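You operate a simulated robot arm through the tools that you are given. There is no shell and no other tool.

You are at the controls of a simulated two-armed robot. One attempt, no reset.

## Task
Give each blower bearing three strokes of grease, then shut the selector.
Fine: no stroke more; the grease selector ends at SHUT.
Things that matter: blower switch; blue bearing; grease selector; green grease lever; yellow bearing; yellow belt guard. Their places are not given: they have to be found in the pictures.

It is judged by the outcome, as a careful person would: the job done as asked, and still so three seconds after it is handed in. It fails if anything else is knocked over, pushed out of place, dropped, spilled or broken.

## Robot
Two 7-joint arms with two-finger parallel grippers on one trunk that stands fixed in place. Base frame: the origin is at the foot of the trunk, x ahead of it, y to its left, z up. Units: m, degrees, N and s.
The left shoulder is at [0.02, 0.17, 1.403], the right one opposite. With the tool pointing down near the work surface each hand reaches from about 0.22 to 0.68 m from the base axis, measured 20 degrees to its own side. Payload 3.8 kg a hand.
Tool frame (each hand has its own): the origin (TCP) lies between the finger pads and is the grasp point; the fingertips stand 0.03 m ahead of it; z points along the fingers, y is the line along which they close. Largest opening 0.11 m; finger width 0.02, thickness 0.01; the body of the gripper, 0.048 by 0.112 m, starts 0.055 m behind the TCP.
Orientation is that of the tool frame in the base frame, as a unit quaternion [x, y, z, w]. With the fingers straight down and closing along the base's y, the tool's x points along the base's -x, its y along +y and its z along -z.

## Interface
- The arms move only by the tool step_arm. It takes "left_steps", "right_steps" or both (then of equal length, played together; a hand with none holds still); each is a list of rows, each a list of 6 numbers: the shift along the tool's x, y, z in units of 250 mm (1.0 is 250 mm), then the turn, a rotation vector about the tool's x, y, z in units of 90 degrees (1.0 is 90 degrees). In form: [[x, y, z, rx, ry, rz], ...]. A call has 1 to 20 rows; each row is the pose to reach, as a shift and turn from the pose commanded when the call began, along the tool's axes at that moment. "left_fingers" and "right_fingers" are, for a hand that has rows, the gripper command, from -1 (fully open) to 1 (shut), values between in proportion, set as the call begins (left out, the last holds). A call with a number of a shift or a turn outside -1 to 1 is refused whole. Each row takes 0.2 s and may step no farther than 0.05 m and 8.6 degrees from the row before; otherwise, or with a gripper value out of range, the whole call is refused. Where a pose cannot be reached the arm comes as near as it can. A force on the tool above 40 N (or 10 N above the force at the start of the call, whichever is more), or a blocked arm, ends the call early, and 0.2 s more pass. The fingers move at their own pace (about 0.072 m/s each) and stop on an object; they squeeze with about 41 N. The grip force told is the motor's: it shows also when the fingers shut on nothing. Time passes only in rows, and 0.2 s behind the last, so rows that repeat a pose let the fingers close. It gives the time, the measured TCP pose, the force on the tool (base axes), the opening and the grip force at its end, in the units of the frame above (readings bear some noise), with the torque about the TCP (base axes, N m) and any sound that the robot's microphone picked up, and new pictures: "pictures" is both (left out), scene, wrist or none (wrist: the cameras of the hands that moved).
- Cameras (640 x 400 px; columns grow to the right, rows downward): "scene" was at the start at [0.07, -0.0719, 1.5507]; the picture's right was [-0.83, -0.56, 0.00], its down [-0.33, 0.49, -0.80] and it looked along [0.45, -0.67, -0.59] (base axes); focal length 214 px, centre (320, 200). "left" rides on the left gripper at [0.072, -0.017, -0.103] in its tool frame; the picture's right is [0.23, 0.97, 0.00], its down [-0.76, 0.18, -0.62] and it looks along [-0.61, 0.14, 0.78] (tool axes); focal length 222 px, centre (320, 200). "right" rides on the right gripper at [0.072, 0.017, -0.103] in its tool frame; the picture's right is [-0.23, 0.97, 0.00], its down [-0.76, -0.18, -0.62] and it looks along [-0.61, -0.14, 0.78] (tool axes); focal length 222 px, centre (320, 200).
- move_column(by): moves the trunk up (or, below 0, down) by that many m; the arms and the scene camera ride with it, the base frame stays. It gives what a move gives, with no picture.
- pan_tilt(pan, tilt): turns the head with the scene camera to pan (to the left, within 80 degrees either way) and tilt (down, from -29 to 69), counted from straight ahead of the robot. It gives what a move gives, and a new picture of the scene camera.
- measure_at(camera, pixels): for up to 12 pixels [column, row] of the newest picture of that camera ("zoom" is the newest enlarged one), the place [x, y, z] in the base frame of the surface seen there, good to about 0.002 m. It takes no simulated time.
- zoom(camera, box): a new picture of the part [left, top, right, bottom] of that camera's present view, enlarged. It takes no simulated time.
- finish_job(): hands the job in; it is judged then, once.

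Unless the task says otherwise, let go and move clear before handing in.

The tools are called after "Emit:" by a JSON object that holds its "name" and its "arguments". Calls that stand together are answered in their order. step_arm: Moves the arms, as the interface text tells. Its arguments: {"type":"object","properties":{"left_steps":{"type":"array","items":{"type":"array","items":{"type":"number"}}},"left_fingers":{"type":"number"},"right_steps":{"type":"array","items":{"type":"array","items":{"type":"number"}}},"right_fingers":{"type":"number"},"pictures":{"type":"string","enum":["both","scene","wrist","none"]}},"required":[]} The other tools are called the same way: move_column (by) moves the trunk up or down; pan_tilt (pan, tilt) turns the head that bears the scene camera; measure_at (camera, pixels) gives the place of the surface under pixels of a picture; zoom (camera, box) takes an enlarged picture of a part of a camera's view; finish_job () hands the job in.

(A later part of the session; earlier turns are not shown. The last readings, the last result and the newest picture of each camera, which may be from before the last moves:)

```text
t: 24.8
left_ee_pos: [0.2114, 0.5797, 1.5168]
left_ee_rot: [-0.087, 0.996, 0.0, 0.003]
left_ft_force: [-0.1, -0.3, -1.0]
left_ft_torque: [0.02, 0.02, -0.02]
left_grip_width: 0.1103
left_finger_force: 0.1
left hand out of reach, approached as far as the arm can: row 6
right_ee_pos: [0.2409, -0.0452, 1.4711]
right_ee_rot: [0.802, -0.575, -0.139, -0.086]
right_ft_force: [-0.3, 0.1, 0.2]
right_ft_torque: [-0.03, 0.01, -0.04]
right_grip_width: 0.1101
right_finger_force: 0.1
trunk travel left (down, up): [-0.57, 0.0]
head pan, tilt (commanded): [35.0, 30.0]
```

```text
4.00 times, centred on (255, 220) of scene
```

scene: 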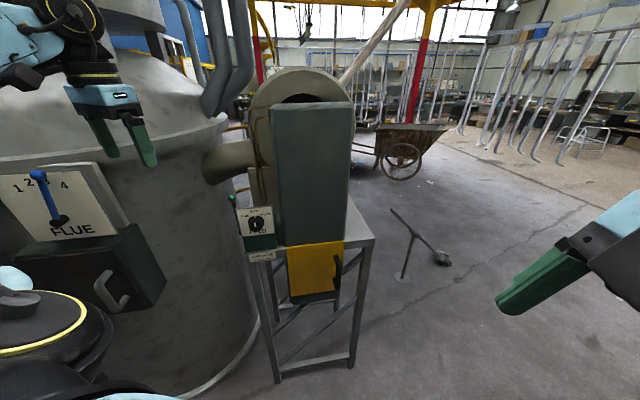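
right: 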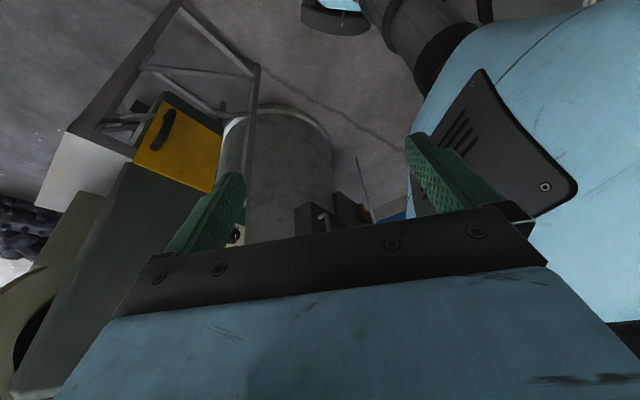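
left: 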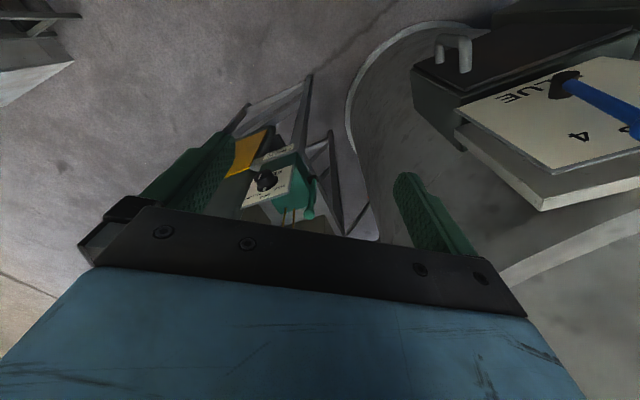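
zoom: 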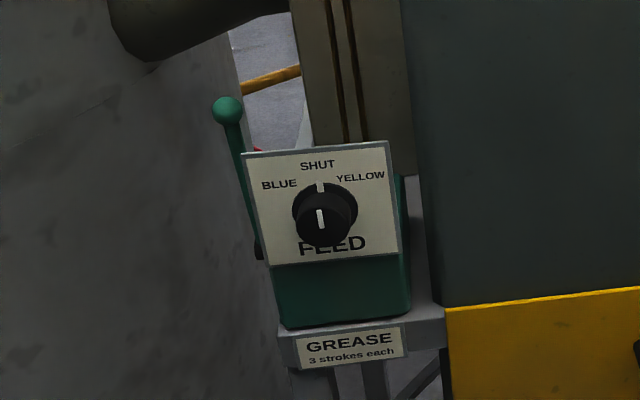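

The close-up shows the green lever pivoting on the left side of the pump box (zoom 412,200), ball at (402,313). I'll measure these points exactly.

Emit:
{"name": "zoom", "arguments": {"camera": "left", "box": [265, 160, 325, 220]}}

Emit:
{"name": "measure_at", "arguments": {"camera": "left", "pixels": [[309, 214], [311, 200], [312, 190], [313, 178], [308, 179], [290, 193], [242, 208], [293, 168], [305, 160], [265, 181], [266, 188], [300, 200]]}}

```text
6.67 times, centred on (295, 190) of left
```

zoom: 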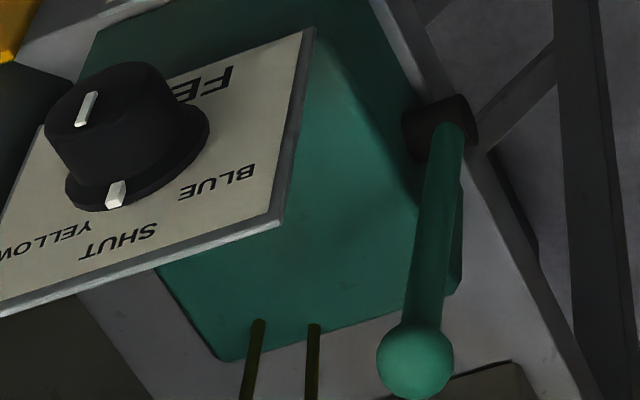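

```text
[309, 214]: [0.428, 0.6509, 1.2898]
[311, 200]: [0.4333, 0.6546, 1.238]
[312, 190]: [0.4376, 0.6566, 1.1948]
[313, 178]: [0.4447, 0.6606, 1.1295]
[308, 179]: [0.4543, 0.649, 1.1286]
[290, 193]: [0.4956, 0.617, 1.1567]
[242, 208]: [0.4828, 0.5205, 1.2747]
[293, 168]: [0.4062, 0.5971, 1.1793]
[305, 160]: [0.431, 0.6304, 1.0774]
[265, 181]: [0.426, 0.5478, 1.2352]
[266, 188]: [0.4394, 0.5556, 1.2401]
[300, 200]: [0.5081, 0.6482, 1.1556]
```

Measurements place the lever rod about 0.02 m left of the panel edge, pivoting near z=1.13 with the ball at z≈1.29. I'll measure the knob face in the zoomed picture to get its axis.

Emit:
{"name": "measure_at", "arguments": {"camera": "zoom", "pixels": [[105, 105], [60, 115], [150, 90], [110, 75], [90, 107], [85, 145], [116, 190], [190, 140], [80, 190], [130, 215], [415, 360], [437, 130]]}}

Emit:
{"name": "zoom", "arguments": {"camera": "scene", "box": [238, 200, 274, 240]}}

```text
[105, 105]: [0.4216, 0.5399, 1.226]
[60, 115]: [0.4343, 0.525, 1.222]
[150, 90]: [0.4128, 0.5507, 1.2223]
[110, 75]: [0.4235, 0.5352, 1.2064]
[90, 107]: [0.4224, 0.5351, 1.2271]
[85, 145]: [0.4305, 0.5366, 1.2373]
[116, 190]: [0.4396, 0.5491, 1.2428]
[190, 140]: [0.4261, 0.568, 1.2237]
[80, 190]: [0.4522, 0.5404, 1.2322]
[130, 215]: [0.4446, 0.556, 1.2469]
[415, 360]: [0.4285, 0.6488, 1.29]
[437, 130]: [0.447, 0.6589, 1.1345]
```

```text
10.00 times, centred on (256, 220) of scene
```

zoom: 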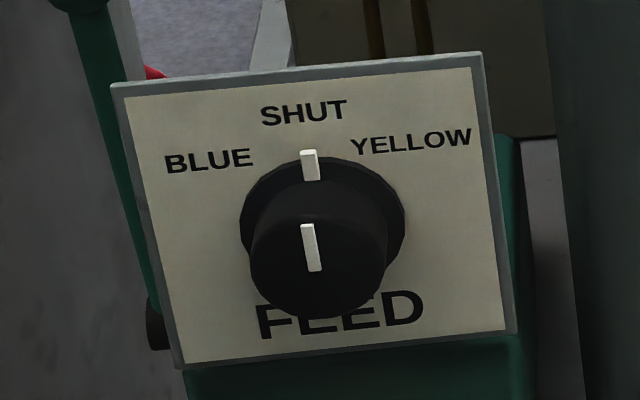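

This view is sharp: the pointer tab is at (310,165), and the front face is centred near (318,265). I'll measure these for the knob axis and label directions.

Emit:
{"name": "measure_at", "arguments": {"camera": "zoom", "pixels": [[318, 265], [262, 258], [378, 255], [325, 305], [345, 235], [248, 215], [400, 225], [310, 165], [208, 160], [303, 112], [410, 140], [340, 345]]}}

```text
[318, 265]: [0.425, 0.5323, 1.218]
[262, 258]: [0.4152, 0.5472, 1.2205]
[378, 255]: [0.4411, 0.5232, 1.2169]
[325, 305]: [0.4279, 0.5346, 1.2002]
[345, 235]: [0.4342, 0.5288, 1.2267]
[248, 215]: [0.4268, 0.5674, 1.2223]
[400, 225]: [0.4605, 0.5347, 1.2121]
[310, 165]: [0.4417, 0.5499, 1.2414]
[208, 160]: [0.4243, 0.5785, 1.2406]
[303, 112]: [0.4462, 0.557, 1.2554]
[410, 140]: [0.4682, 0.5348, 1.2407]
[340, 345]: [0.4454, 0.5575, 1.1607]
```

The knob axis is at about (0.425,0.534,1.2165) on the front face, radius ≈0.02, and BLUE/YELLOW sit about ±52° from SHUT. I'll rotate the left hand to point horizontally at the panel while moving to an intermediate pose.

Emit:
{"name": "step_arm", "arguments": {"left_steps": [[-0.02, -0.058, 0.072, -0.026, -0.08, -0.026], [-0.04, -0.115, 0.145, -0.052, -0.161, -0.052], [-0.06, -0.173, 0.217, -0.078, -0.241, -0.078], [-0.08, -0.231, 0.289, -0.103, -0.322, -0.103], [-0.1, -0.288, 0.362, -0.129, -0.402, -0.129], [-0.12, -0.346, 0.434, -0.155, -0.483, -0.155], [-0.14, -0.404, 0.506, -0.181, -0.563, -0.181], [-0.16, -0.461, 0.579, -0.207, -0.643, -0.207], [-0.18, -0.519, 0.651, -0.233, -0.724, -0.233], [-0.2, -0.577, 0.723, -0.258, -0.804, -0.258], [-0.22, -0.634, 0.796, -0.284, -0.885, -0.284], [-0.24, -0.692, 0.868, -0.31, -0.965, -0.31]], "left_fingers": -0.27, "pictures": "both"}}

```text
t: 27.4
left_ee_pos: [0.3501, 0.5057, 1.3792]
left_ee_rot: [-0.244, 0.789, 0.217, 0.52]
left_ft_force: [0.4, -0.3, 0.4]
left_ft_torque: [-0.01, 0.03, -0.02]
left_grip_width: 0.0697
left_finger_force: 0.1
left hand out of reach, approached as far as the arm can: row 6, 7, 8, 9, 10, 11, 12
right_ee_pos: [0.2433, -0.0467, 1.4707]
right_ee_rot: [0.801, -0.576, -0.141, -0.084]
right_ft_force: [-0.7, -0.4, -0.5]
right_ft_torque: [0.02, 0.04, -0.01]
right_grip_width: 0.1099
right_finger_force: 0.0
trunk travel left (down, up): [-0.57, 0.0]
head pan, tilt (commanded): [35.0, 30.0]
```

scene: 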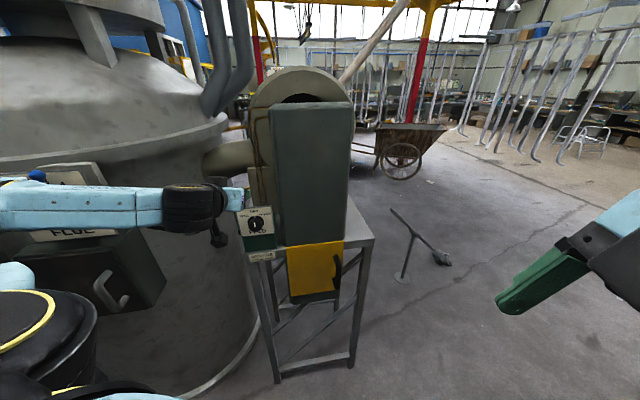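
left: 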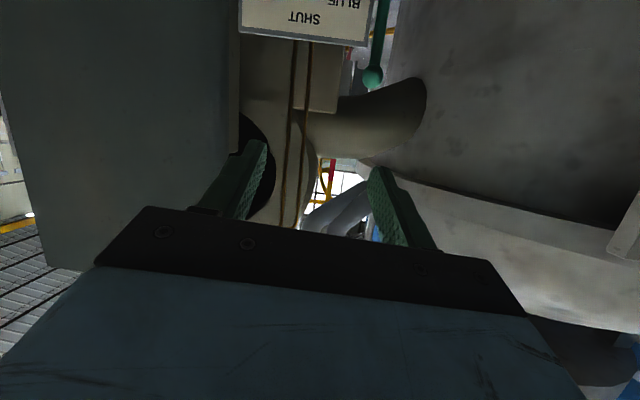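

The pose I asked for was too folded for the arm; it stopped at (0.35,0.506,1.379), pitched about 69°. I'll finish levelling the hand a bit farther out and above the knob, and then check where the forearm is relative to the FLUE lever.

Emit:
{"name": "step_arm", "arguments": {"left_steps": [[0.022, -0.036, 0.015, -0.019, -0.058, -0.018], [0.044, -0.072, 0.03, -0.038, -0.117, -0.036], [0.066, -0.108, 0.044, -0.056, -0.175, -0.054], [0.088, -0.144, 0.059, -0.075, -0.234, -0.072]], "pictures": "none"}}

Emit:
{"name": "pan_tilt", "arguments": {"pan": 65, "tilt": 35}}

```text
t: 28.4
left_ee_pos: [0.3627, 0.4943, 1.39]
left_ee_rot: [-0.229, 0.784, 0.229, 0.529]
left_ft_force: [0.3, -0.2, 0.0]
left_ft_torque: [-0.01, 0.0, 0.01]
left_grip_width: 0.0697
left_finger_force: 0.0
left hand out of reach, approached as far as the arm can: row 1, 2, 3, 4
right_ee_pos: [0.2417, -0.0462, 1.4699]
right_ee_rot: [0.801, -0.575, -0.141, -0.085]
right_ft_force: [-0.4, 0.5, -0.4]
right_ft_torque: [0.01, -0.03, 0.01]
right_grip_width: 0.11
right_finger_force: 0.1
trunk travel left (down, up): [-0.57, 0.0]
head pan, tilt (commanded): [35.0, 30.0]
```

```text
t: 29.4
left_ee_pos: [0.363, 0.4941, 1.391]
left_ee_rot: [-0.23, 0.784, 0.23, 0.529]
left_ft_force: [-0.2, -1.2, -0.4]
left_ft_torque: [-0.05, -0.01, -0.02]
left_grip_width: 0.0701
left_finger_force: 0.1
right_ee_pos: [0.2422, -0.0456, 1.4711]
right_ee_rot: [0.802, -0.575, -0.14, -0.084]
right_ft_force: [-0.9, 0.5, 0.4]
right_ft_torque: [0.02, 0.03, 0.02]
right_grip_width: 0.1099
right_finger_force: 0.0
trunk travel left (down, up): [-0.57, 0.0]
head pan, tilt (commanded): [65.0, 35.0]
```

scene: 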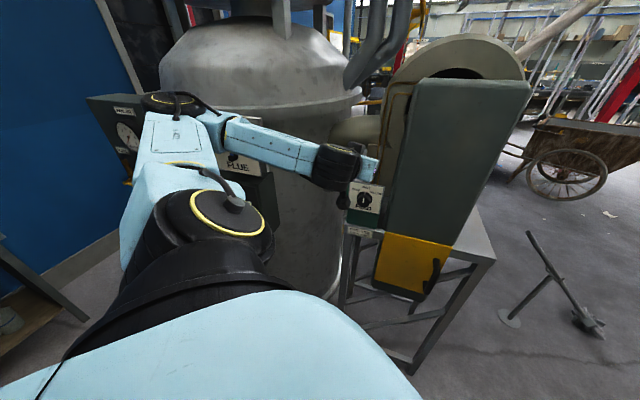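

The arm is elbow-out, with the forearm passing before the FLUE plate. I'll measure arm and FLUE positions to see the clearance.

Emit:
{"name": "measure_at", "arguments": {"camera": "scene", "pixels": [[172, 101], [175, 130], [265, 145], [338, 165], [232, 170], [238, 158], [240, 120], [160, 180], [230, 200], [195, 120], [125, 140], [365, 172]]}}

Emit:
{"name": "zoom", "arguments": {"camera": "scene", "box": [80, 60, 420, 260]}}

```text
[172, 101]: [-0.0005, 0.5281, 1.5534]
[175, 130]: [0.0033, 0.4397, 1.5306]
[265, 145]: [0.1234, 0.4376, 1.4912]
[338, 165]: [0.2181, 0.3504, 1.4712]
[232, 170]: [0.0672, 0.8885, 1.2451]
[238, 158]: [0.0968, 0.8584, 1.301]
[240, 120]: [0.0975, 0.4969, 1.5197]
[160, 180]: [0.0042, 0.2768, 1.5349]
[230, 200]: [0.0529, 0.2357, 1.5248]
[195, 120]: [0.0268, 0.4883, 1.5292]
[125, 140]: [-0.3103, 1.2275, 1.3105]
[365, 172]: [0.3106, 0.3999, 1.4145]
```

```text
1.88 times, centred on (250, 160) of scene
```

zoom: 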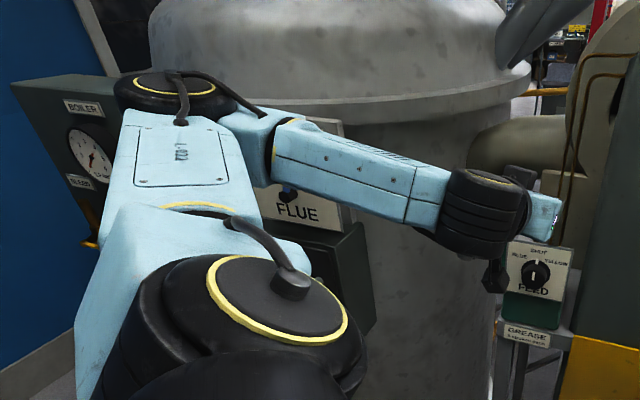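

The elbow is at (0,0.53,1.55), well clear of the FLUE plate at y≈0.86; the hand was just too close to the shoulder. Going down to the knob's height should unfold the arm, so I'll descend in front of the knob while levelling, staying about 2 cm clear of it.

Emit:
{"name": "step_arm", "arguments": {"left_steps": [[0.078, -0.018, 0.036, -0.01, -0.027, -0.011], [0.156, -0.036, 0.072, -0.02, -0.053, -0.023], [0.233, -0.053, 0.107, -0.029, -0.08, -0.034], [0.311, -0.071, 0.143, -0.039, -0.106, -0.045], [0.389, -0.089, 0.179, -0.049, -0.133, -0.057], [0.467, -0.107, 0.215, -0.059, -0.159, -0.068], [0.544, -0.124, 0.25, -0.068, -0.186, -0.079], [0.622, -0.142, 0.286, -0.078, -0.212, -0.09]], "pictures": "both"}}

```text
t: 31.2
left_ee_pos: [0.3464, 0.522, 1.3927]
left_ee_rot: [-0.289, 0.751, 0.285, 0.52]
left_ft_force: [-0.9, 0.1, 0.0]
left_ft_torque: [0.0, 0.03, -0.01]
left_grip_width: 0.0699
left_finger_force: 0.0
left hand out of reach, approached as far as the arm can: row 1, 2, 3, 4, 5, 6, 7, 8
right_ee_pos: [0.2435, -0.0474, 1.4716]
right_ee_rot: [0.802, -0.575, -0.142, -0.084]
right_ft_force: [0.5, 0.0, 0.6]
right_ft_torque: [0.03, -0.05, -0.01]
right_grip_width: 0.11
right_finger_force: 0.0
trunk travel left (down, up): [-0.57, 0.0]
head pan, tilt (commanded): [65.0, 35.0]
```

scene: 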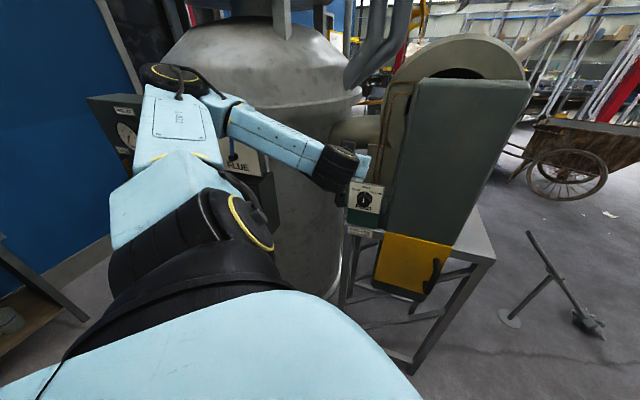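
left: 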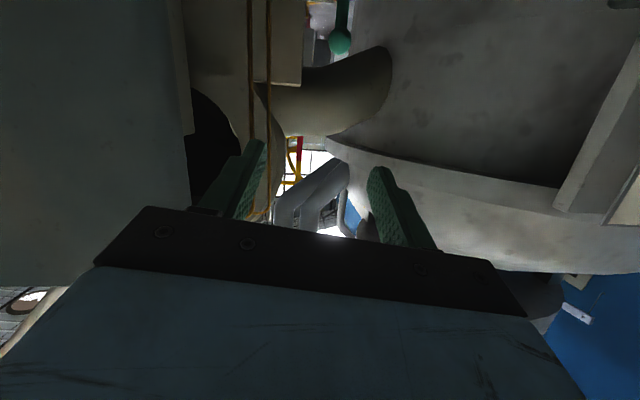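

The arm is stuck in an elbow-high shape. I'll back off to tool-down, then go low in front of the robot so the elbow drops, before pitching up again.

Emit:
{"name": "step_arm", "arguments": {"left_steps": [[0.03, -0.023, -0.046, 0, 0.09, 0], [0.06, -0.046, -0.092, 0, 0.18, 0], [0.09, -0.069, -0.139, 0, 0.27, 0], [0.12, -0.092, -0.185, 0, 0.36, 0], [0.151, -0.116, -0.231, 0, 0.449, 0], [0.181, -0.139, -0.277, 0, 0.539, 0], [0.211, -0.162, -0.324, 0, 0.629, 0], [0.241, -0.185, -0.37, 0, 0.719, 0], [0.271, -0.208, -0.416, 0, 0.809, 0]], "pictures": "scene"}}

```text
t: 33.2
left_ee_pos: [0.3008, 0.3987, 1.3539]
left_ee_rot: [-0.401, 0.914, 0.057, -0.029]
left_ft_force: [0.2, -0.1, -0.8]
left_ft_torque: [0.03, -0.04, 0.0]
left_grip_width: 0.07
left_finger_force: 0.1
right_ee_pos: [0.2423, -0.0465, 1.4707]
right_ee_rot: [0.801, -0.575, -0.142, -0.085]
right_ft_force: [-0.1, -0.5, 0.0]
right_ft_torque: [0.01, -0.05, -0.01]
right_grip_width: 0.1101
right_finger_force: 0.2
trunk travel left (down, up): [-0.57, 0.0]
head pan, tilt (commanded): [65.0, 35.0]
```

scene: 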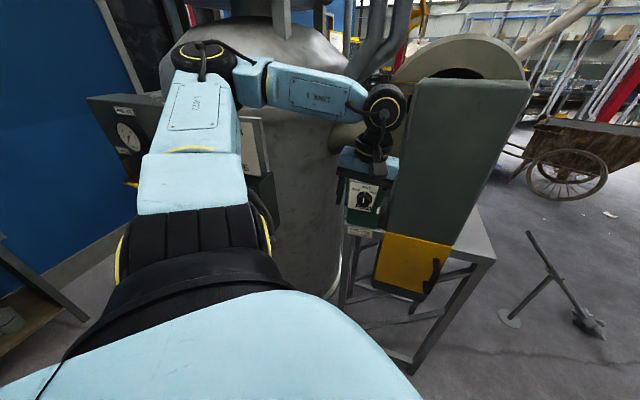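

Back to tool-down. Now I'll descend in front of the robot to about z 1.11.

Emit:
{"name": "step_arm", "arguments": {"left_steps": [[0.038, -0.056, 0.155, 0, 0, 0], [0.076, -0.112, 0.309, 0, 0, 0], [0.114, -0.169, 0.464, 0, 0, 0], [0.152, -0.225, 0.618, 0, 0, 0], [0.19, -0.281, 0.773, 0, 0, 0], [0.228, -0.337, 0.927, 0, 0, 0]], "pictures": "scene"}}

```text
t: 34.6
left_ee_pos: [0.3004, 0.3208, 1.114]
left_ee_rot: [-0.402, 0.914, 0.058, -0.028]
left_ft_force: [0.1, 0.0, 0.1]
left_ft_torque: [0.02, 0.03, 0.01]
left_grip_width: 0.0699
left_finger_force: 0.1
right_ee_pos: [0.2444, -0.0485, 1.4699]
right_ee_rot: [0.801, -0.576, -0.14, -0.084]
right_ft_force: [0.0, -0.1, 0.3]
right_ft_torque: [0.02, -0.01, -0.01]
right_grip_width: 0.11
right_finger_force: 0.1
trunk travel left (down, up): [-0.57, 0.0]
head pan, tilt (commanded): [65.0, 35.0]
```

scene: 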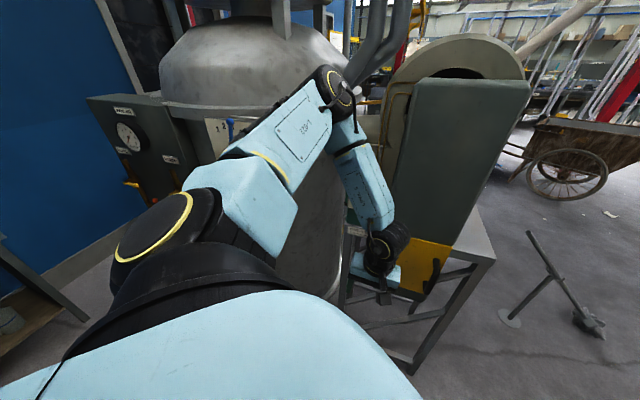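

The elbow is up and in front now. I don't need a perfectly level hand: pads closing sideways can hold the knob even if the tool is pitched about 60°. I'll pitch to 60° while moving to a pre-grasp pose about 7 cm before the knob.

Emit:
{"name": "step_arm", "arguments": {"left_steps": [[-0.08, 0.035, -0.057, 0.0105, -0.084, -0.003], [-0.161, 0.07, -0.114, 0.021, -0.168, -0.006], [-0.241, 0.105, -0.171, 0.0315, -0.252, -0.009], [-0.322, 0.14, -0.229, 0.042, -0.336, -0.0125], [-0.402, 0.174, -0.286, 0.0525, -0.419, -0.0156], [-0.482, 0.209, -0.343, 0.063, -0.503, -0.019], [-0.563, 0.244, -0.4, 0.0735, -0.587, -0.022], [-0.643, 0.279, -0.457, 0.084, -0.671, -0.025]], "pictures": "both"}}

```text
t: 36.4
left_ee_pos: [0.3693, 0.4725, 1.238]
left_ee_rot: [-0.335, 0.797, 0.196, 0.463]
left_ft_force: [-0.1, -0.3, 0.0]
left_ft_torque: [0.02, 0.01, 0.04]
left_grip_width: 0.0699
left_finger_force: 0.1
right_ee_pos: [0.2454, -0.05, 1.4709]
right_ee_rot: [0.801, -0.575, -0.141, -0.085]
right_ft_force: [0.3, -0.6, -0.9]
right_ft_torque: [0.03, 0.06, 0.0]
right_grip_width: 0.1101
right_finger_force: 0.0
trunk travel left (down, up): [-0.57, 0.0]
head pan, tilt (commanded): [65.0, 35.0]
```

scene: 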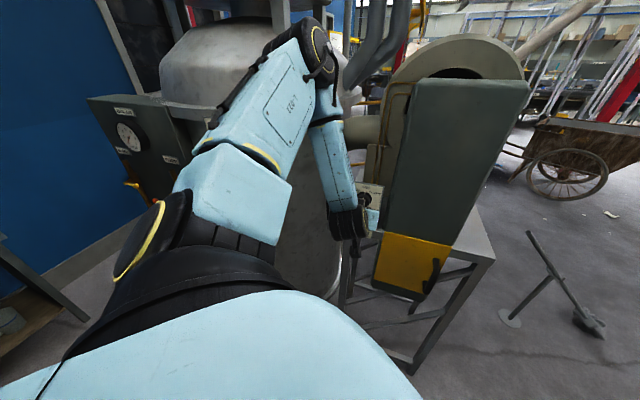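
left: 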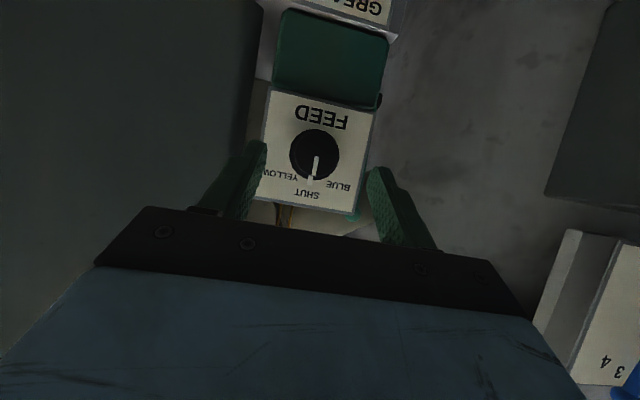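

The pre-grasp pose is reached cleanly, and the left camera shows the knob at (316,155) between the open fingers. I'll measure it from here to refine the axis.

Emit:
{"name": "zoom", "arguments": {"camera": "left", "box": [240, 80, 400, 230]}}

Emit:
{"name": "measure_at", "arguments": {"camera": "left", "pixels": [[316, 153], [293, 152], [337, 155], [314, 131], [316, 172], [300, 176], [311, 178], [267, 92], [372, 112], [352, 211], [264, 197], [341, 186]]}}

```text
2.67 times, centred on (320, 155) of left
```

zoom: 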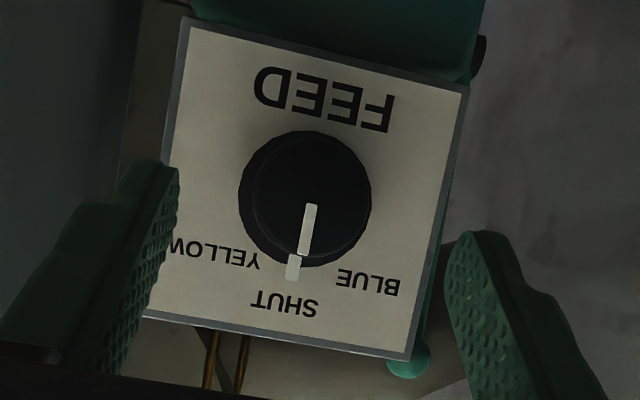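

```text
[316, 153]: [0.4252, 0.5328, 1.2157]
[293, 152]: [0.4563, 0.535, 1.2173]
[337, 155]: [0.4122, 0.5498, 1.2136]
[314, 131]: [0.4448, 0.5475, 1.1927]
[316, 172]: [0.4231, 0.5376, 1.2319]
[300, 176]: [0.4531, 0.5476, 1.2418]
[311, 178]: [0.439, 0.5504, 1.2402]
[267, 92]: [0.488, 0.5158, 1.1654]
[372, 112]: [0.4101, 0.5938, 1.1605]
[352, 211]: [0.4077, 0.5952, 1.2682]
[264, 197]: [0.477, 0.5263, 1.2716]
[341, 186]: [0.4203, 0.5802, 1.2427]
```

The knob axis is confirmed at u centre, z≈1.2165. I'll pre-rotate the hand 26° clockwise about the knob axis so that the 52° counter-clockwise turn to BLUE stays in a comfortable range, then look.

Emit:
{"name": "step_arm", "arguments": {"left_steps": [[0.001, -0.004, 0.014, -0.036, 0, 0.063], [0.002, -0.008, 0.029, -0.072, 0, 0.126], [0.004, -0.013, 0.043, -0.107, 0, 0.188], [0.005, -0.017, 0.058, -0.143, 0, 0.251]], "pictures": "wrist"}}

```text
t: 37.4
left_ee_pos: [0.3803, 0.4801, 1.2282]
left_ee_rot: [-0.224, 0.82, 0.371, 0.373]
left_ft_force: [-0.1, 0.3, 0.4]
left_ft_torque: [-0.01, 0.0, 0.02]
left_grip_width: 0.0697
left_finger_force: 0.0
right_ee_pos: [0.244, -0.0471, 1.4707]
right_ee_rot: [0.801, -0.576, -0.141, -0.085]
right_ft_force: [0.7, -0.2, 0.8]
right_ft_torque: [0.0, -0.03, -0.01]
right_grip_width: 0.11
right_finger_force: 0.0
trunk travel left (down, up): [-0.57, 0.0]
head pan, tilt (commanded): [65.0, 35.0]
```

left: 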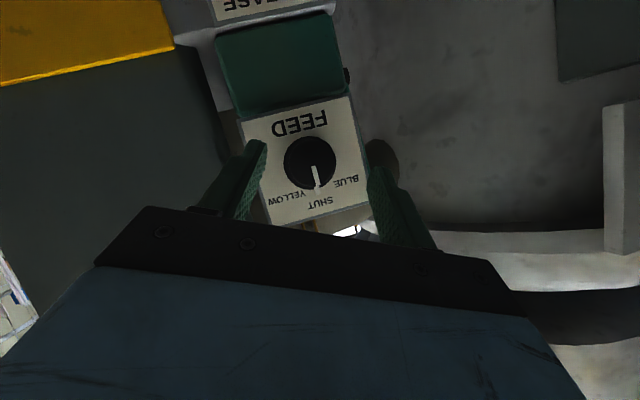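

Pre-rotation is fine and the knob is still centred (310,165). Now I'll advance 5.9 cm along the knob axis with the fingers open.

Emit:
{"name": "step_arm", "arguments": {"left_steps": [[-0.03, 0, 0.052, 0, 0, 0], [-0.059, 0, 0.103, 0, 0, 0], [-0.088, 0, 0.154, 0, 0, 0], [-0.117, 0, 0.205, 0, 0, 0]], "pictures": "wrist"}}

```text
t: 38.4
left_ee_pos: [0.4215, 0.5238, 1.2284]
left_ee_rot: [-0.223, 0.821, 0.369, 0.374]
left_ft_force: [0.3, -0.6, 0.4]
left_ft_torque: [-0.03, -0.01, -0.01]
left_grip_width: 0.0701
left_finger_force: 0.1
right_ee_pos: [0.2428, -0.0467, 1.4715]
right_ee_rot: [0.801, -0.575, -0.14, -0.085]
right_ft_force: [0.1, -0.1, -0.8]
right_ft_torque: [-0.01, 0.02, 0.0]
right_grip_width: 0.1098
right_finger_force: 0.1
trunk travel left (down, up): [-0.57, 0.0]
head pan, tilt (commanded): [65.0, 35.0]
```

left: 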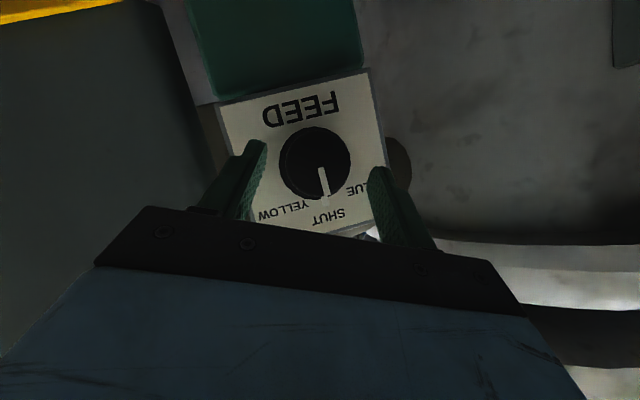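

Aligned with no contact force. I'll close the fingers on the knob while holding still.

Emit:
{"name": "step_arm", "arguments": {"left_steps": [[0, 0, 0, 0, 0, 0], [0, 0, 0, 0, 0, 0], [0, 0, 0, 0, 0, 0], [0, 0, 0, 0, 0, 0]], "left_fingers": 1, "pictures": "wrist"}}

```text
t: 39.4
left_ee_pos: [0.4219, 0.5214, 1.2289]
left_ee_rot: [-0.222, 0.821, 0.369, 0.374]
left_ft_force: [5.1, -7.0, -4.6]
left_ft_torque: [-0.29, 0.11, -1.35]
left_grip_width: 0.0413
left_finger_force: 45.3
right_ee_pos: [0.2438, -0.047, 1.4711]
right_ee_rot: [0.802, -0.574, -0.142, -0.084]
right_ft_force: [1.0, 0.0, 0.5]
right_ft_torque: [0.0, 0.0, 0.02]
right_grip_width: 0.11
right_finger_force: 0.0
trunk travel left (down, up): [-0.57, 0.0]
head pan, tilt (commanded): [65.0, 35.0]
```

left: 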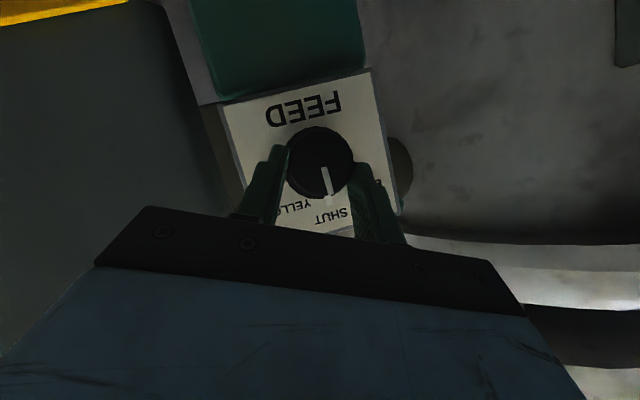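

The knob is held (opening 0.041 m). Now I'll turn it 52° counter-clockwise about its axis toward BLUE, following the small arc of the grasp point.

Emit:
{"name": "step_arm", "arguments": {"left_steps": [[0.0004, 0.0077, 0.0002, 0.0408, 0, -0.0718], [0.0017, 0.0152, 0.001, 0.0817, 0, -0.1435], [0.0038, 0.0225, 0.0022, 0.1225, 0, -0.2153], [0.0068, 0.0293, 0.0039, 0.1633, 0, -0.287], [0.0104, 0.0357, 0.0059, 0.2042, 0, -0.3588], [0.0148, 0.0415, 0.0084, 0.245, 0, -0.4305], [0.0198, 0.0466, 0.0113, 0.2858, 0, -0.5023]], "pictures": "both"}}

```text
t: 40.6
left_ee_pos: [0.4196, 0.529, 1.2454]
left_ee_rot: [-0.349, 0.802, 0.164, 0.457]
left_ft_force: [16.4, -11.5, -1.0]
left_ft_torque: [-0.22, -0.36, 0.03]
left_grip_width: 0.0383
left_finger_force: 45.2
left hand out of reach, approached as far as the arm can: row 4, 5
right_ee_pos: [0.2424, -0.0457, 1.472]
right_ee_rot: [0.801, -0.576, -0.14, -0.084]
right_ft_force: [-0.7, 1.1, 0.2]
right_ft_torque: [-0.03, -0.06, 0.02]
right_grip_width: 0.1103
right_finger_force: 0.1
trunk travel left (down, up): [-0.57, 0.0]
head pan, tilt (commanded): [65.0, 35.0]
stopped in row 5 (left hand): the force on the tool passed its limit at 85 N (the readings are from after the stop); the commanded pose is now the measured one
```

scene: 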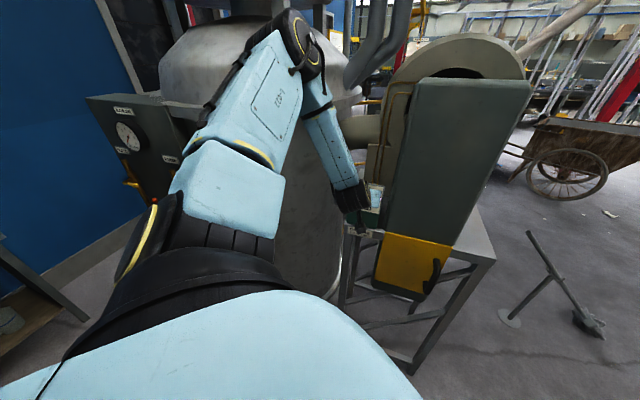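
left: 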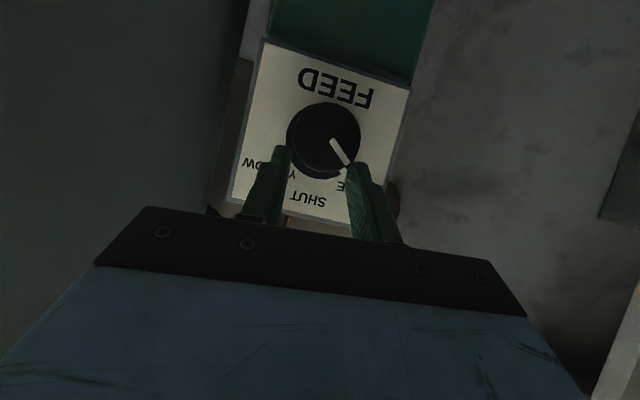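

The turn went part-way: the arm hit a reach limit, the hand rose to z=1.245, and the force limit stopped it. The pointer now leans toward BLUE (350,165). I'll open the fingers to release the strain and check the knob.

Emit:
{"name": "step_arm", "arguments": {"left_steps": [[0, 0, 0, 0, 0, 0], [0, 0, 0, 0, 0, 0]], "left_fingers": -0.27, "pictures": "wrist"}}

Emit:
{"name": "zoom", "arguments": {"camera": "left", "box": [230, 40, 430, 230]}}

```text
t: 41.2
left_ee_pos: [0.4149, 0.5331, 1.2453]
left_ee_rot: [-0.351, 0.801, 0.169, 0.454]
left_ft_force: [0.9, -0.2, 0.0]
left_ft_torque: [0.01, 0.0, 0.01]
left_grip_width: 0.07
left_finger_force: 0.0
right_ee_pos: [0.2427, -0.0465, 1.4716]
right_ee_rot: [0.802, -0.575, -0.14, -0.085]
right_ft_force: [-1.1, -0.5, 0.2]
right_ft_torque: [0.02, 0.03, -0.01]
right_grip_width: 0.1098
right_finger_force: 0.0
trunk travel left (down, up): [-0.57, 0.0]
head pan, tilt (commanded): [65.0, 35.0]
```

left: 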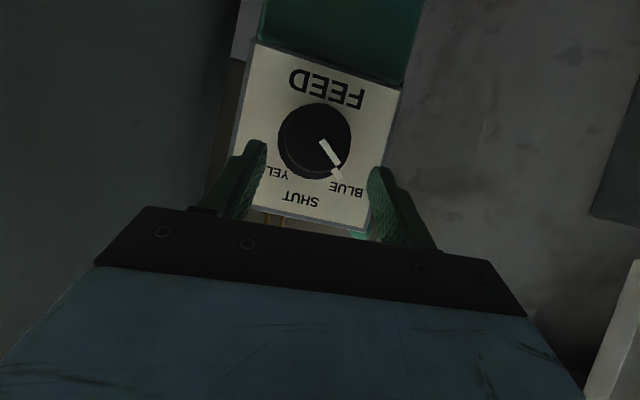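

```text
2.11 times, centred on (330, 135) of left
```

zoom: 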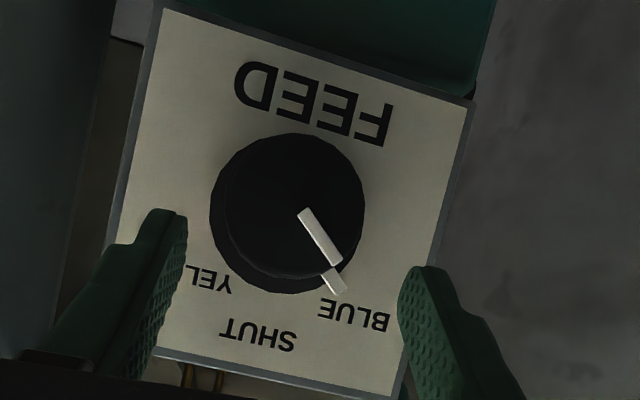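

The pointer tab (zoom 336,280) has moved most of the way to BLUE. I'll measure the tab and labels to get the exact angle.

Emit:
{"name": "measure_at", "arguments": {"camera": "zoom", "pixels": [[336, 281], [332, 274], [342, 288], [305, 212], [338, 262], [354, 315], [258, 340], [211, 282], [285, 205], [215, 225], [362, 190], [290, 140]]}}

```text
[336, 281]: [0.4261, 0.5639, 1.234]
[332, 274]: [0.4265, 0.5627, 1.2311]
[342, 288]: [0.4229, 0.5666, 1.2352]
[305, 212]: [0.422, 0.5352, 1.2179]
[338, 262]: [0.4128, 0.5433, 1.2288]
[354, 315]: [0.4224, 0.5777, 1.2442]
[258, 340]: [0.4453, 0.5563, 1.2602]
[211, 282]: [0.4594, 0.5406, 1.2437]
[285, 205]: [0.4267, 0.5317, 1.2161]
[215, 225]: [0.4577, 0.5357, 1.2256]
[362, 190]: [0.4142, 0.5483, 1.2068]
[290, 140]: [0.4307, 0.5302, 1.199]
```

The tab reads about 50–53° left and the BLUE label sits at 50°, so the selector is at BLUE. I'll back the hand straight off the knob, then raise it above the panel.

Emit:
{"name": "step_arm", "arguments": {"left_steps": [[0.049, 0, -0.079, 0, 0, 0], [0.099, 0.001, -0.158, 0, 0, 0], [0.148, 0.001, -0.237, 0, 0, 0], [0.0465, -0.005, -0.3005, 0, 0, 0], [-0.055, -0.0105, -0.364, 0, 0, 0], [-0.1565, -0.016, -0.4275, 0, 0, 0], [-0.258, -0.022, -0.491, 0, 0, 0]], "pictures": "both"}}

Emit:
{"name": "zoom", "arguments": {"camera": "scene", "box": [330, 160, 420, 240]}}

```text
t: 42.8
left_ee_pos: [0.3658, 0.4823, 1.3645]
left_ee_rot: [-0.351, 0.801, 0.169, 0.454]
left_ft_force: [0.3, -0.2, 0.2]
left_ft_torque: [-0.01, -0.04, 0.02]
left_grip_width: 0.07
left_finger_force: 0.1
left hand out of reach, approached as far as the arm can: row 2, 3
right_ee_pos: [0.241, -0.0461, 1.4706]
right_ee_rot: [0.802, -0.574, -0.14, -0.085]
right_ft_force: [-1.1, 0.4, -0.6]
right_ft_torque: [0.01, -0.03, -0.01]
right_grip_width: 0.1101
right_finger_force: 0.0
trunk travel left (down, up): [-0.57, 0.0]
head pan, tilt (commanded): [65.0, 35.0]
```

scene: 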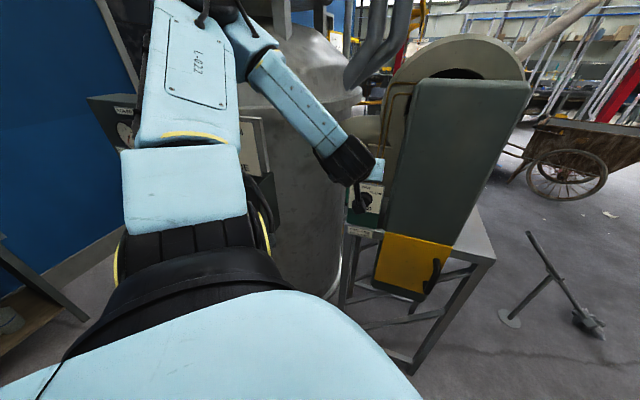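
left: 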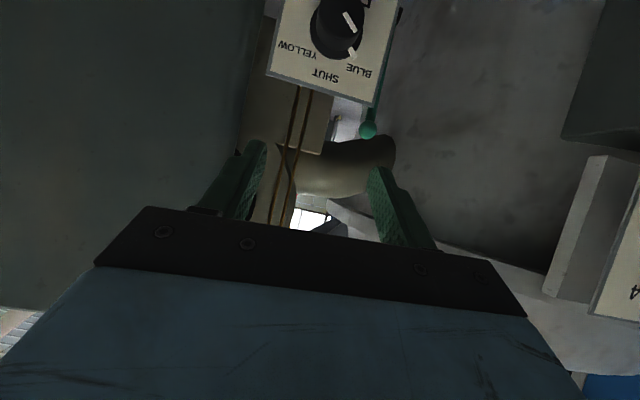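

```text
5.00 times, centred on (375, 200) of scene
```

zoom: 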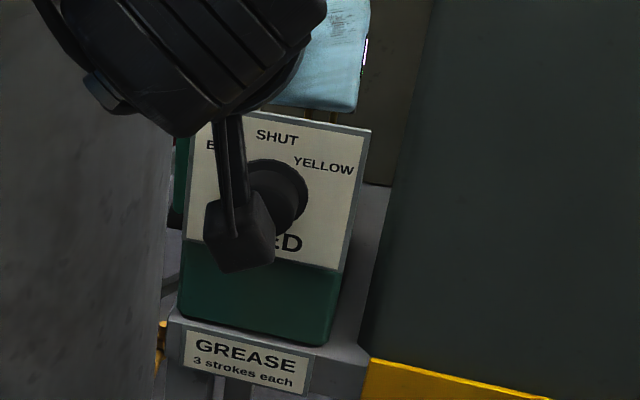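

The selector pointer clearly sits at BLUE in the left view (350,35). Now I'll roll the hand 90° (camera to the left) and shift left, in two stages, to get a pose for taking hold of the green lever ball from the front and above.

Emit:
{"name": "step_arm", "arguments": {"left_steps": [[-0.032, 0.029, 0.01, 0.0085, 0.0109, 0.0874], [-0.064, 0.057, 0.02, 0.017, 0.0218, 0.1749], [-0.096, 0.086, 0.03, 0.0255, 0.0327, 0.2623], [-0.127, 0.114, 0.04, 0.0341, 0.0437, 0.3497], [-0.159, 0.143, 0.05, 0.0426, 0.0546, 0.4371], [-0.191, 0.171, 0.06, 0.0511, 0.0655, 0.5246], [-0.223, 0.2, 0.07, 0.0596, 0.0764, 0.612]], "pictures": "both"}}

```text
t: 44.4
left_ee_pos: [0.3595, 0.5495, 1.3999]
left_ee_rot: [0.072, 0.904, 0.303, 0.294]
left_ft_force: [-0.3, 0.7, -0.4]
left_ft_torque: [0.04, 0.02, 0.0]
left_grip_width: 0.0694
left_finger_force: 0.1
right_ee_pos: [0.2432, -0.0465, 1.4709]
right_ee_rot: [0.801, -0.575, -0.14, -0.084]
right_ft_force: [-0.5, -0.6, -0.4]
right_ft_torque: [0.0, -0.01, -0.02]
right_grip_width: 0.1101
right_finger_force: 0.0
trunk travel left (down, up): [-0.57, 0.0]
head pan, tilt (commanded): [65.0, 35.0]
```

scene: 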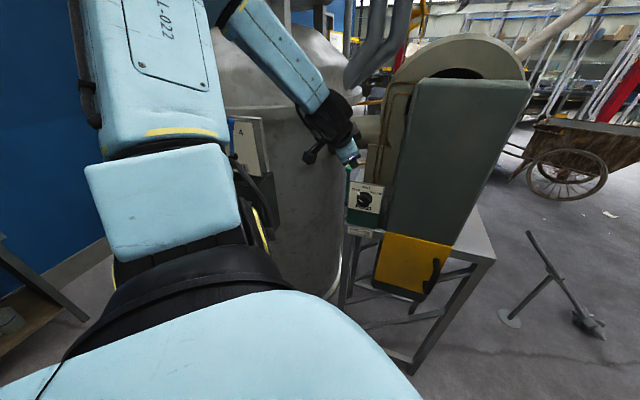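
left: 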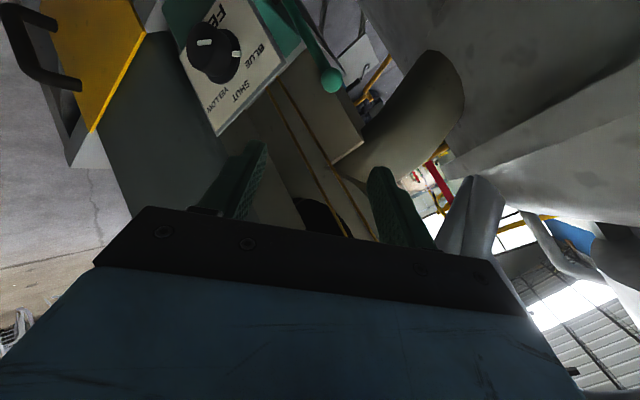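

Good, no reach problems. I'll complete the roll and move to about 8 cm short of the lever ball along the approach line.

Emit:
{"name": "step_arm", "arguments": {"left_steps": [[0.016, 0.01, 0.059, 0.008, 0.0106, 0.0813], [0.033, 0.02, 0.118, 0.016, 0.0212, 0.1626], [0.049, 0.03, 0.178, 0.024, 0.0317, 0.244], [0.066, 0.04, 0.237, 0.032, 0.0423, 0.3253], [0.082, 0.05, 0.296, 0.04, 0.0529, 0.4066]], "left_fingers": -0.09, "pictures": "both"}}

```text
t: 45.6
left_ee_pos: [0.3854, 0.6054, 1.3501]
left_ee_rot: [0.347, 0.856, 0.354, 0.143]
left_ft_force: [0.4, -0.4, -0.1]
left_ft_torque: [0.0, 0.0, 0.0]
left_grip_width: 0.0601
left_finger_force: 0.1
right_ee_pos: [0.2435, -0.0463, 1.4714]
right_ee_rot: [0.801, -0.575, -0.141, -0.084]
right_ft_force: [-0.3, 1.3, 0.5]
right_ft_torque: [0.01, -0.03, 0.02]
right_grip_width: 0.1099
right_finger_force: 0.1
trunk travel left (down, up): [-0.57, 0.0]
head pan, tilt (commanded): [65.0, 35.0]
```

scene: 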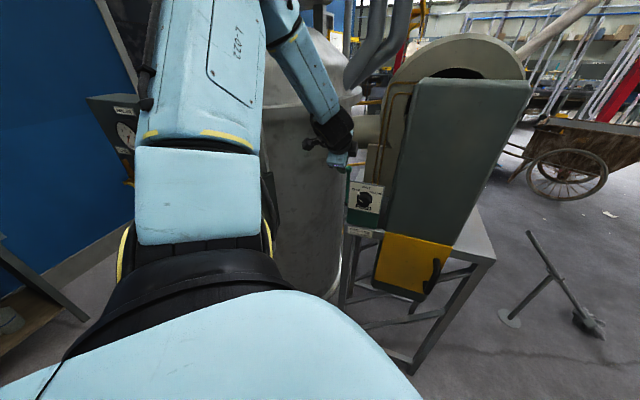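
left: 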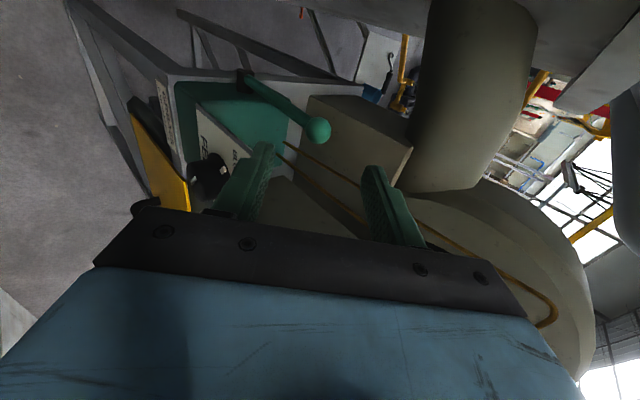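

The left camera now sees the lever from the side: ball at (318,130), pivot (245,78), and a small dark toggle on a grey plate near (388,65). I'll zoom on both and measure.

Emit:
{"name": "zoom", "arguments": {"camera": "left", "box": [340, 10, 470, 130]}}

Emit:
{"name": "zoom", "arguments": {"camera": "left", "box": [180, 50, 400, 220]}}

Emit:
{"name": "measure_at", "arguments": {"camera": "left", "pixels": [[318, 130], [300, 115], [275, 97], [245, 82], [388, 65], [370, 50], [253, 155], [200, 130], [309, 130], [318, 121]]}}

```text
3.33 times, centred on (405, 70) of left
```

zoom: 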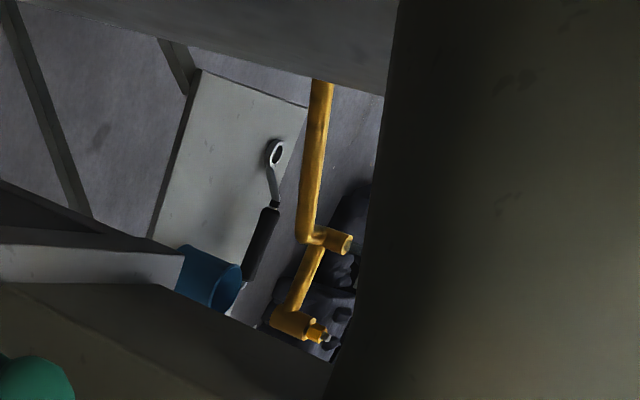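

```text
2.35 times, centred on (290, 135) of left
```

zoom: 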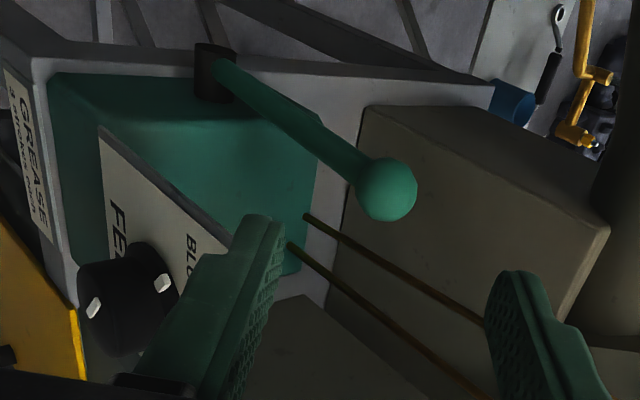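

```text
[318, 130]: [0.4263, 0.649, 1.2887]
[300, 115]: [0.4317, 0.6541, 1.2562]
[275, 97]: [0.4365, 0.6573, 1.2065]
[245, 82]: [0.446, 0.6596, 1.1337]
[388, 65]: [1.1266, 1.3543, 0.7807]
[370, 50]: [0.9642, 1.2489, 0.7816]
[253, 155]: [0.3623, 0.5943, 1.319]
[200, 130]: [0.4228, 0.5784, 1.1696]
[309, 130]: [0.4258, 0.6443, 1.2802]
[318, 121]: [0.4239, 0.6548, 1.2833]
```

The toggle-like thing is a spanner on a far bench, so no concern. The ball lies 9.7 cm straight ahead of the hand and centred, so I'll advance 7.7 cm and then half-close the fingers into a loose cage around the ball.

Emit:
{"name": "step_arm", "arguments": {"left_steps": [[0, 0, 0.077, 0, 0, 0], [0, 0, 0.154, 0, 0, 0], [0, 0, 0.231, 0, 0, 0], [0, 0, 0.308, 0, 0, 0]], "pictures": "wrist"}}

```text
t: 46.6
left_ee_pos: [0.4236, 0.6457, 1.2949]
left_ee_rot: [0.347, 0.856, 0.354, 0.145]
left_ft_force: [0.2, 0.1, 0.3]
left_ft_torque: [-0.01, 0.02, -0.02]
left_grip_width: 0.06
left_finger_force: 0.0
right_ee_pos: [0.2428, -0.0462, 1.4704]
right_ee_rot: [0.801, -0.576, -0.141, -0.085]
right_ft_force: [-0.2, 0.1, 0.2]
right_ft_torque: [0.0, 0.02, 0.06]
right_grip_width: 0.1097
right_finger_force: 0.1
trunk travel left (down, up): [-0.57, 0.0]
head pan, tilt (commanded): [65.0, 35.0]
```

left: 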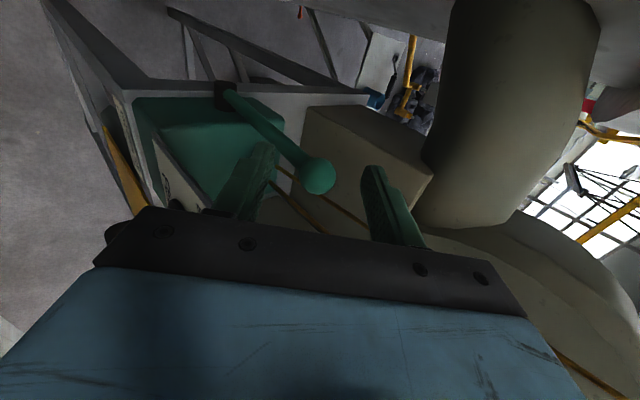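

The ball (318,175) is centred between the finger tips. I'll half-close the fingers to a 3.4 cm cage.

Emit:
{"name": "step_arm", "arguments": {"left_steps": [[0, 0, 0, 0, 0, 0], [0, 0, 0, 0, 0, 0]], "left_fingers": 0.38, "pictures": "wrist"}}

Emit:
{"name": "zoom", "arguments": {"camera": "left", "box": [200, 60, 440, 220]}}

```text
t: 47.2
left_ee_pos: [0.4224, 0.6445, 1.2947]
left_ee_rot: [0.347, 0.856, 0.354, 0.146]
left_ft_force: [0.2, 0.1, -0.4]
left_ft_torque: [-0.02, -0.05, -0.02]
left_grip_width: 0.0341
left_finger_force: 0.1
right_ee_pos: [0.2438, -0.0455, 1.4708]
right_ee_rot: [0.802, -0.575, -0.14, -0.084]
right_ft_force: [0.6, -0.1, 0.0]
right_ft_torque: [-0.01, 0.0, -0.01]
right_grip_width: 0.1101
right_finger_force: 0.0
trunk travel left (down, up): [-0.57, 0.0]
head pan, tilt (commanded): [65.0, 35.0]
```

left: 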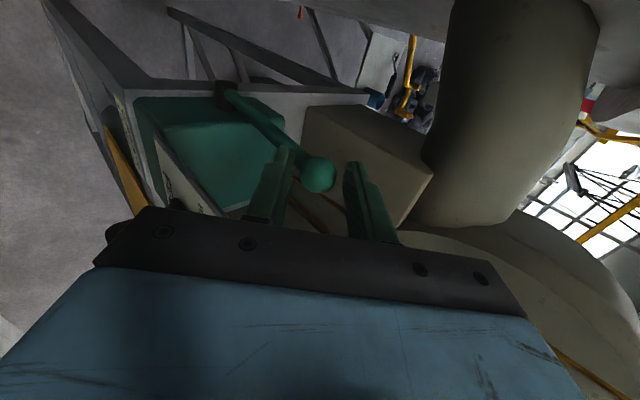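

```text
2.50 times, centred on (320, 140) of left
```

zoom: 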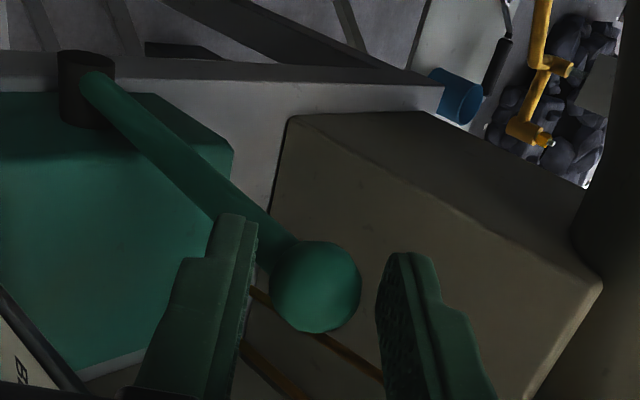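

The cage is set. Now I'll pull the lever a first 20° toward the robot along its arc and check force, sound and picture.

Emit:
{"name": "step_arm", "arguments": {"left_steps": [[0, -0.0425, -0.032, 0, 0, 0], [0, -0.0853, -0.0599, 0, 0, 0], [0, -0.132, -0.083, 0, 0, 0], [0, -0.1796, -0.1042, 0, 0, 0]], "pictures": "wrist"}}

```text
t: 48.2
left_ee_pos: [0.3865, 0.6065, 1.2826]
left_ee_rot: [0.347, 0.856, 0.354, 0.145]
left_ft_force: [0.2, 0.3, 1.8]
left_ft_torque: [0.02, -0.03, -0.04]
left_grip_width: 0.035
left_finger_force: 0.2
right_ee_pos: [0.2431, -0.0469, 1.4703]
right_ee_rot: [0.801, -0.575, -0.14, -0.086]
right_ft_force: [0.8, 0.9, -0.2]
right_ft_torque: [0.01, 0.0, 0.02]
right_grip_width: 0.1099
right_finger_force: 0.2
trunk travel left (down, up): [-0.57, 0.0]
head pan, tilt (commanded): [65.0, 35.0]
```

left: 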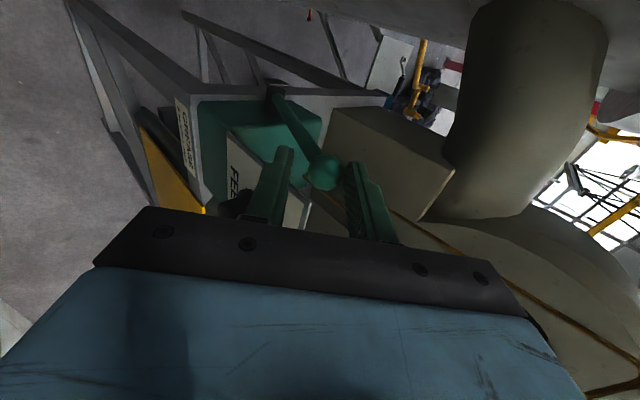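

The lever follows easily (ball at 323,172), with little force. I'll keep pulling to 40°.

Emit:
{"name": "step_arm", "arguments": {"left_steps": [[0, -0.05, -0.0145, 0, 0, 0], [0, -0.1006, -0.0271, 0, 0, 0], [0, -0.152, -0.0335, 0, 0, 0], [0, -0.2045, -0.0364, 0, 0, 0]], "pictures": "wrist"}}

```text
t: 49.2
left_ee_pos: [0.357, 0.5769, 1.2542]
left_ee_rot: [0.347, 0.856, 0.354, 0.145]
left_ft_force: [-0.4, 0.4, 2.4]
left_ft_torque: [0.04, -0.04, 0.03]
left_grip_width: 0.0349
left_finger_force: 0.5
right_ee_pos: [0.2416, -0.0474, 1.4711]
right_ee_rot: [0.802, -0.575, -0.14, -0.084]
right_ft_force: [0.0, 0.3, -0.8]
right_ft_torque: [-0.02, -0.04, 0.01]
right_grip_width: 0.11
right_finger_force: 0.1
trunk travel left (down, up): [-0.57, 0.0]
head pan, tilt (commanded): [65.0, 35.0]
```

left: 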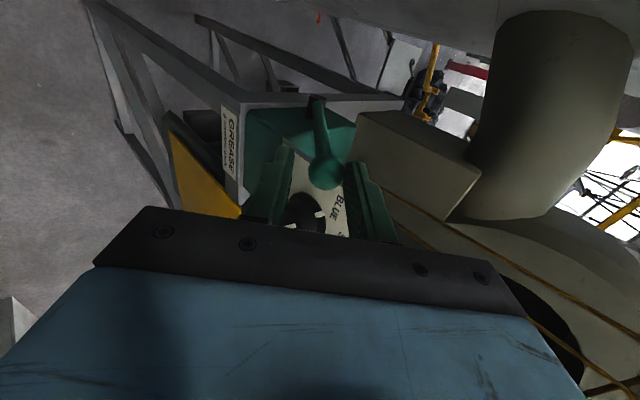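

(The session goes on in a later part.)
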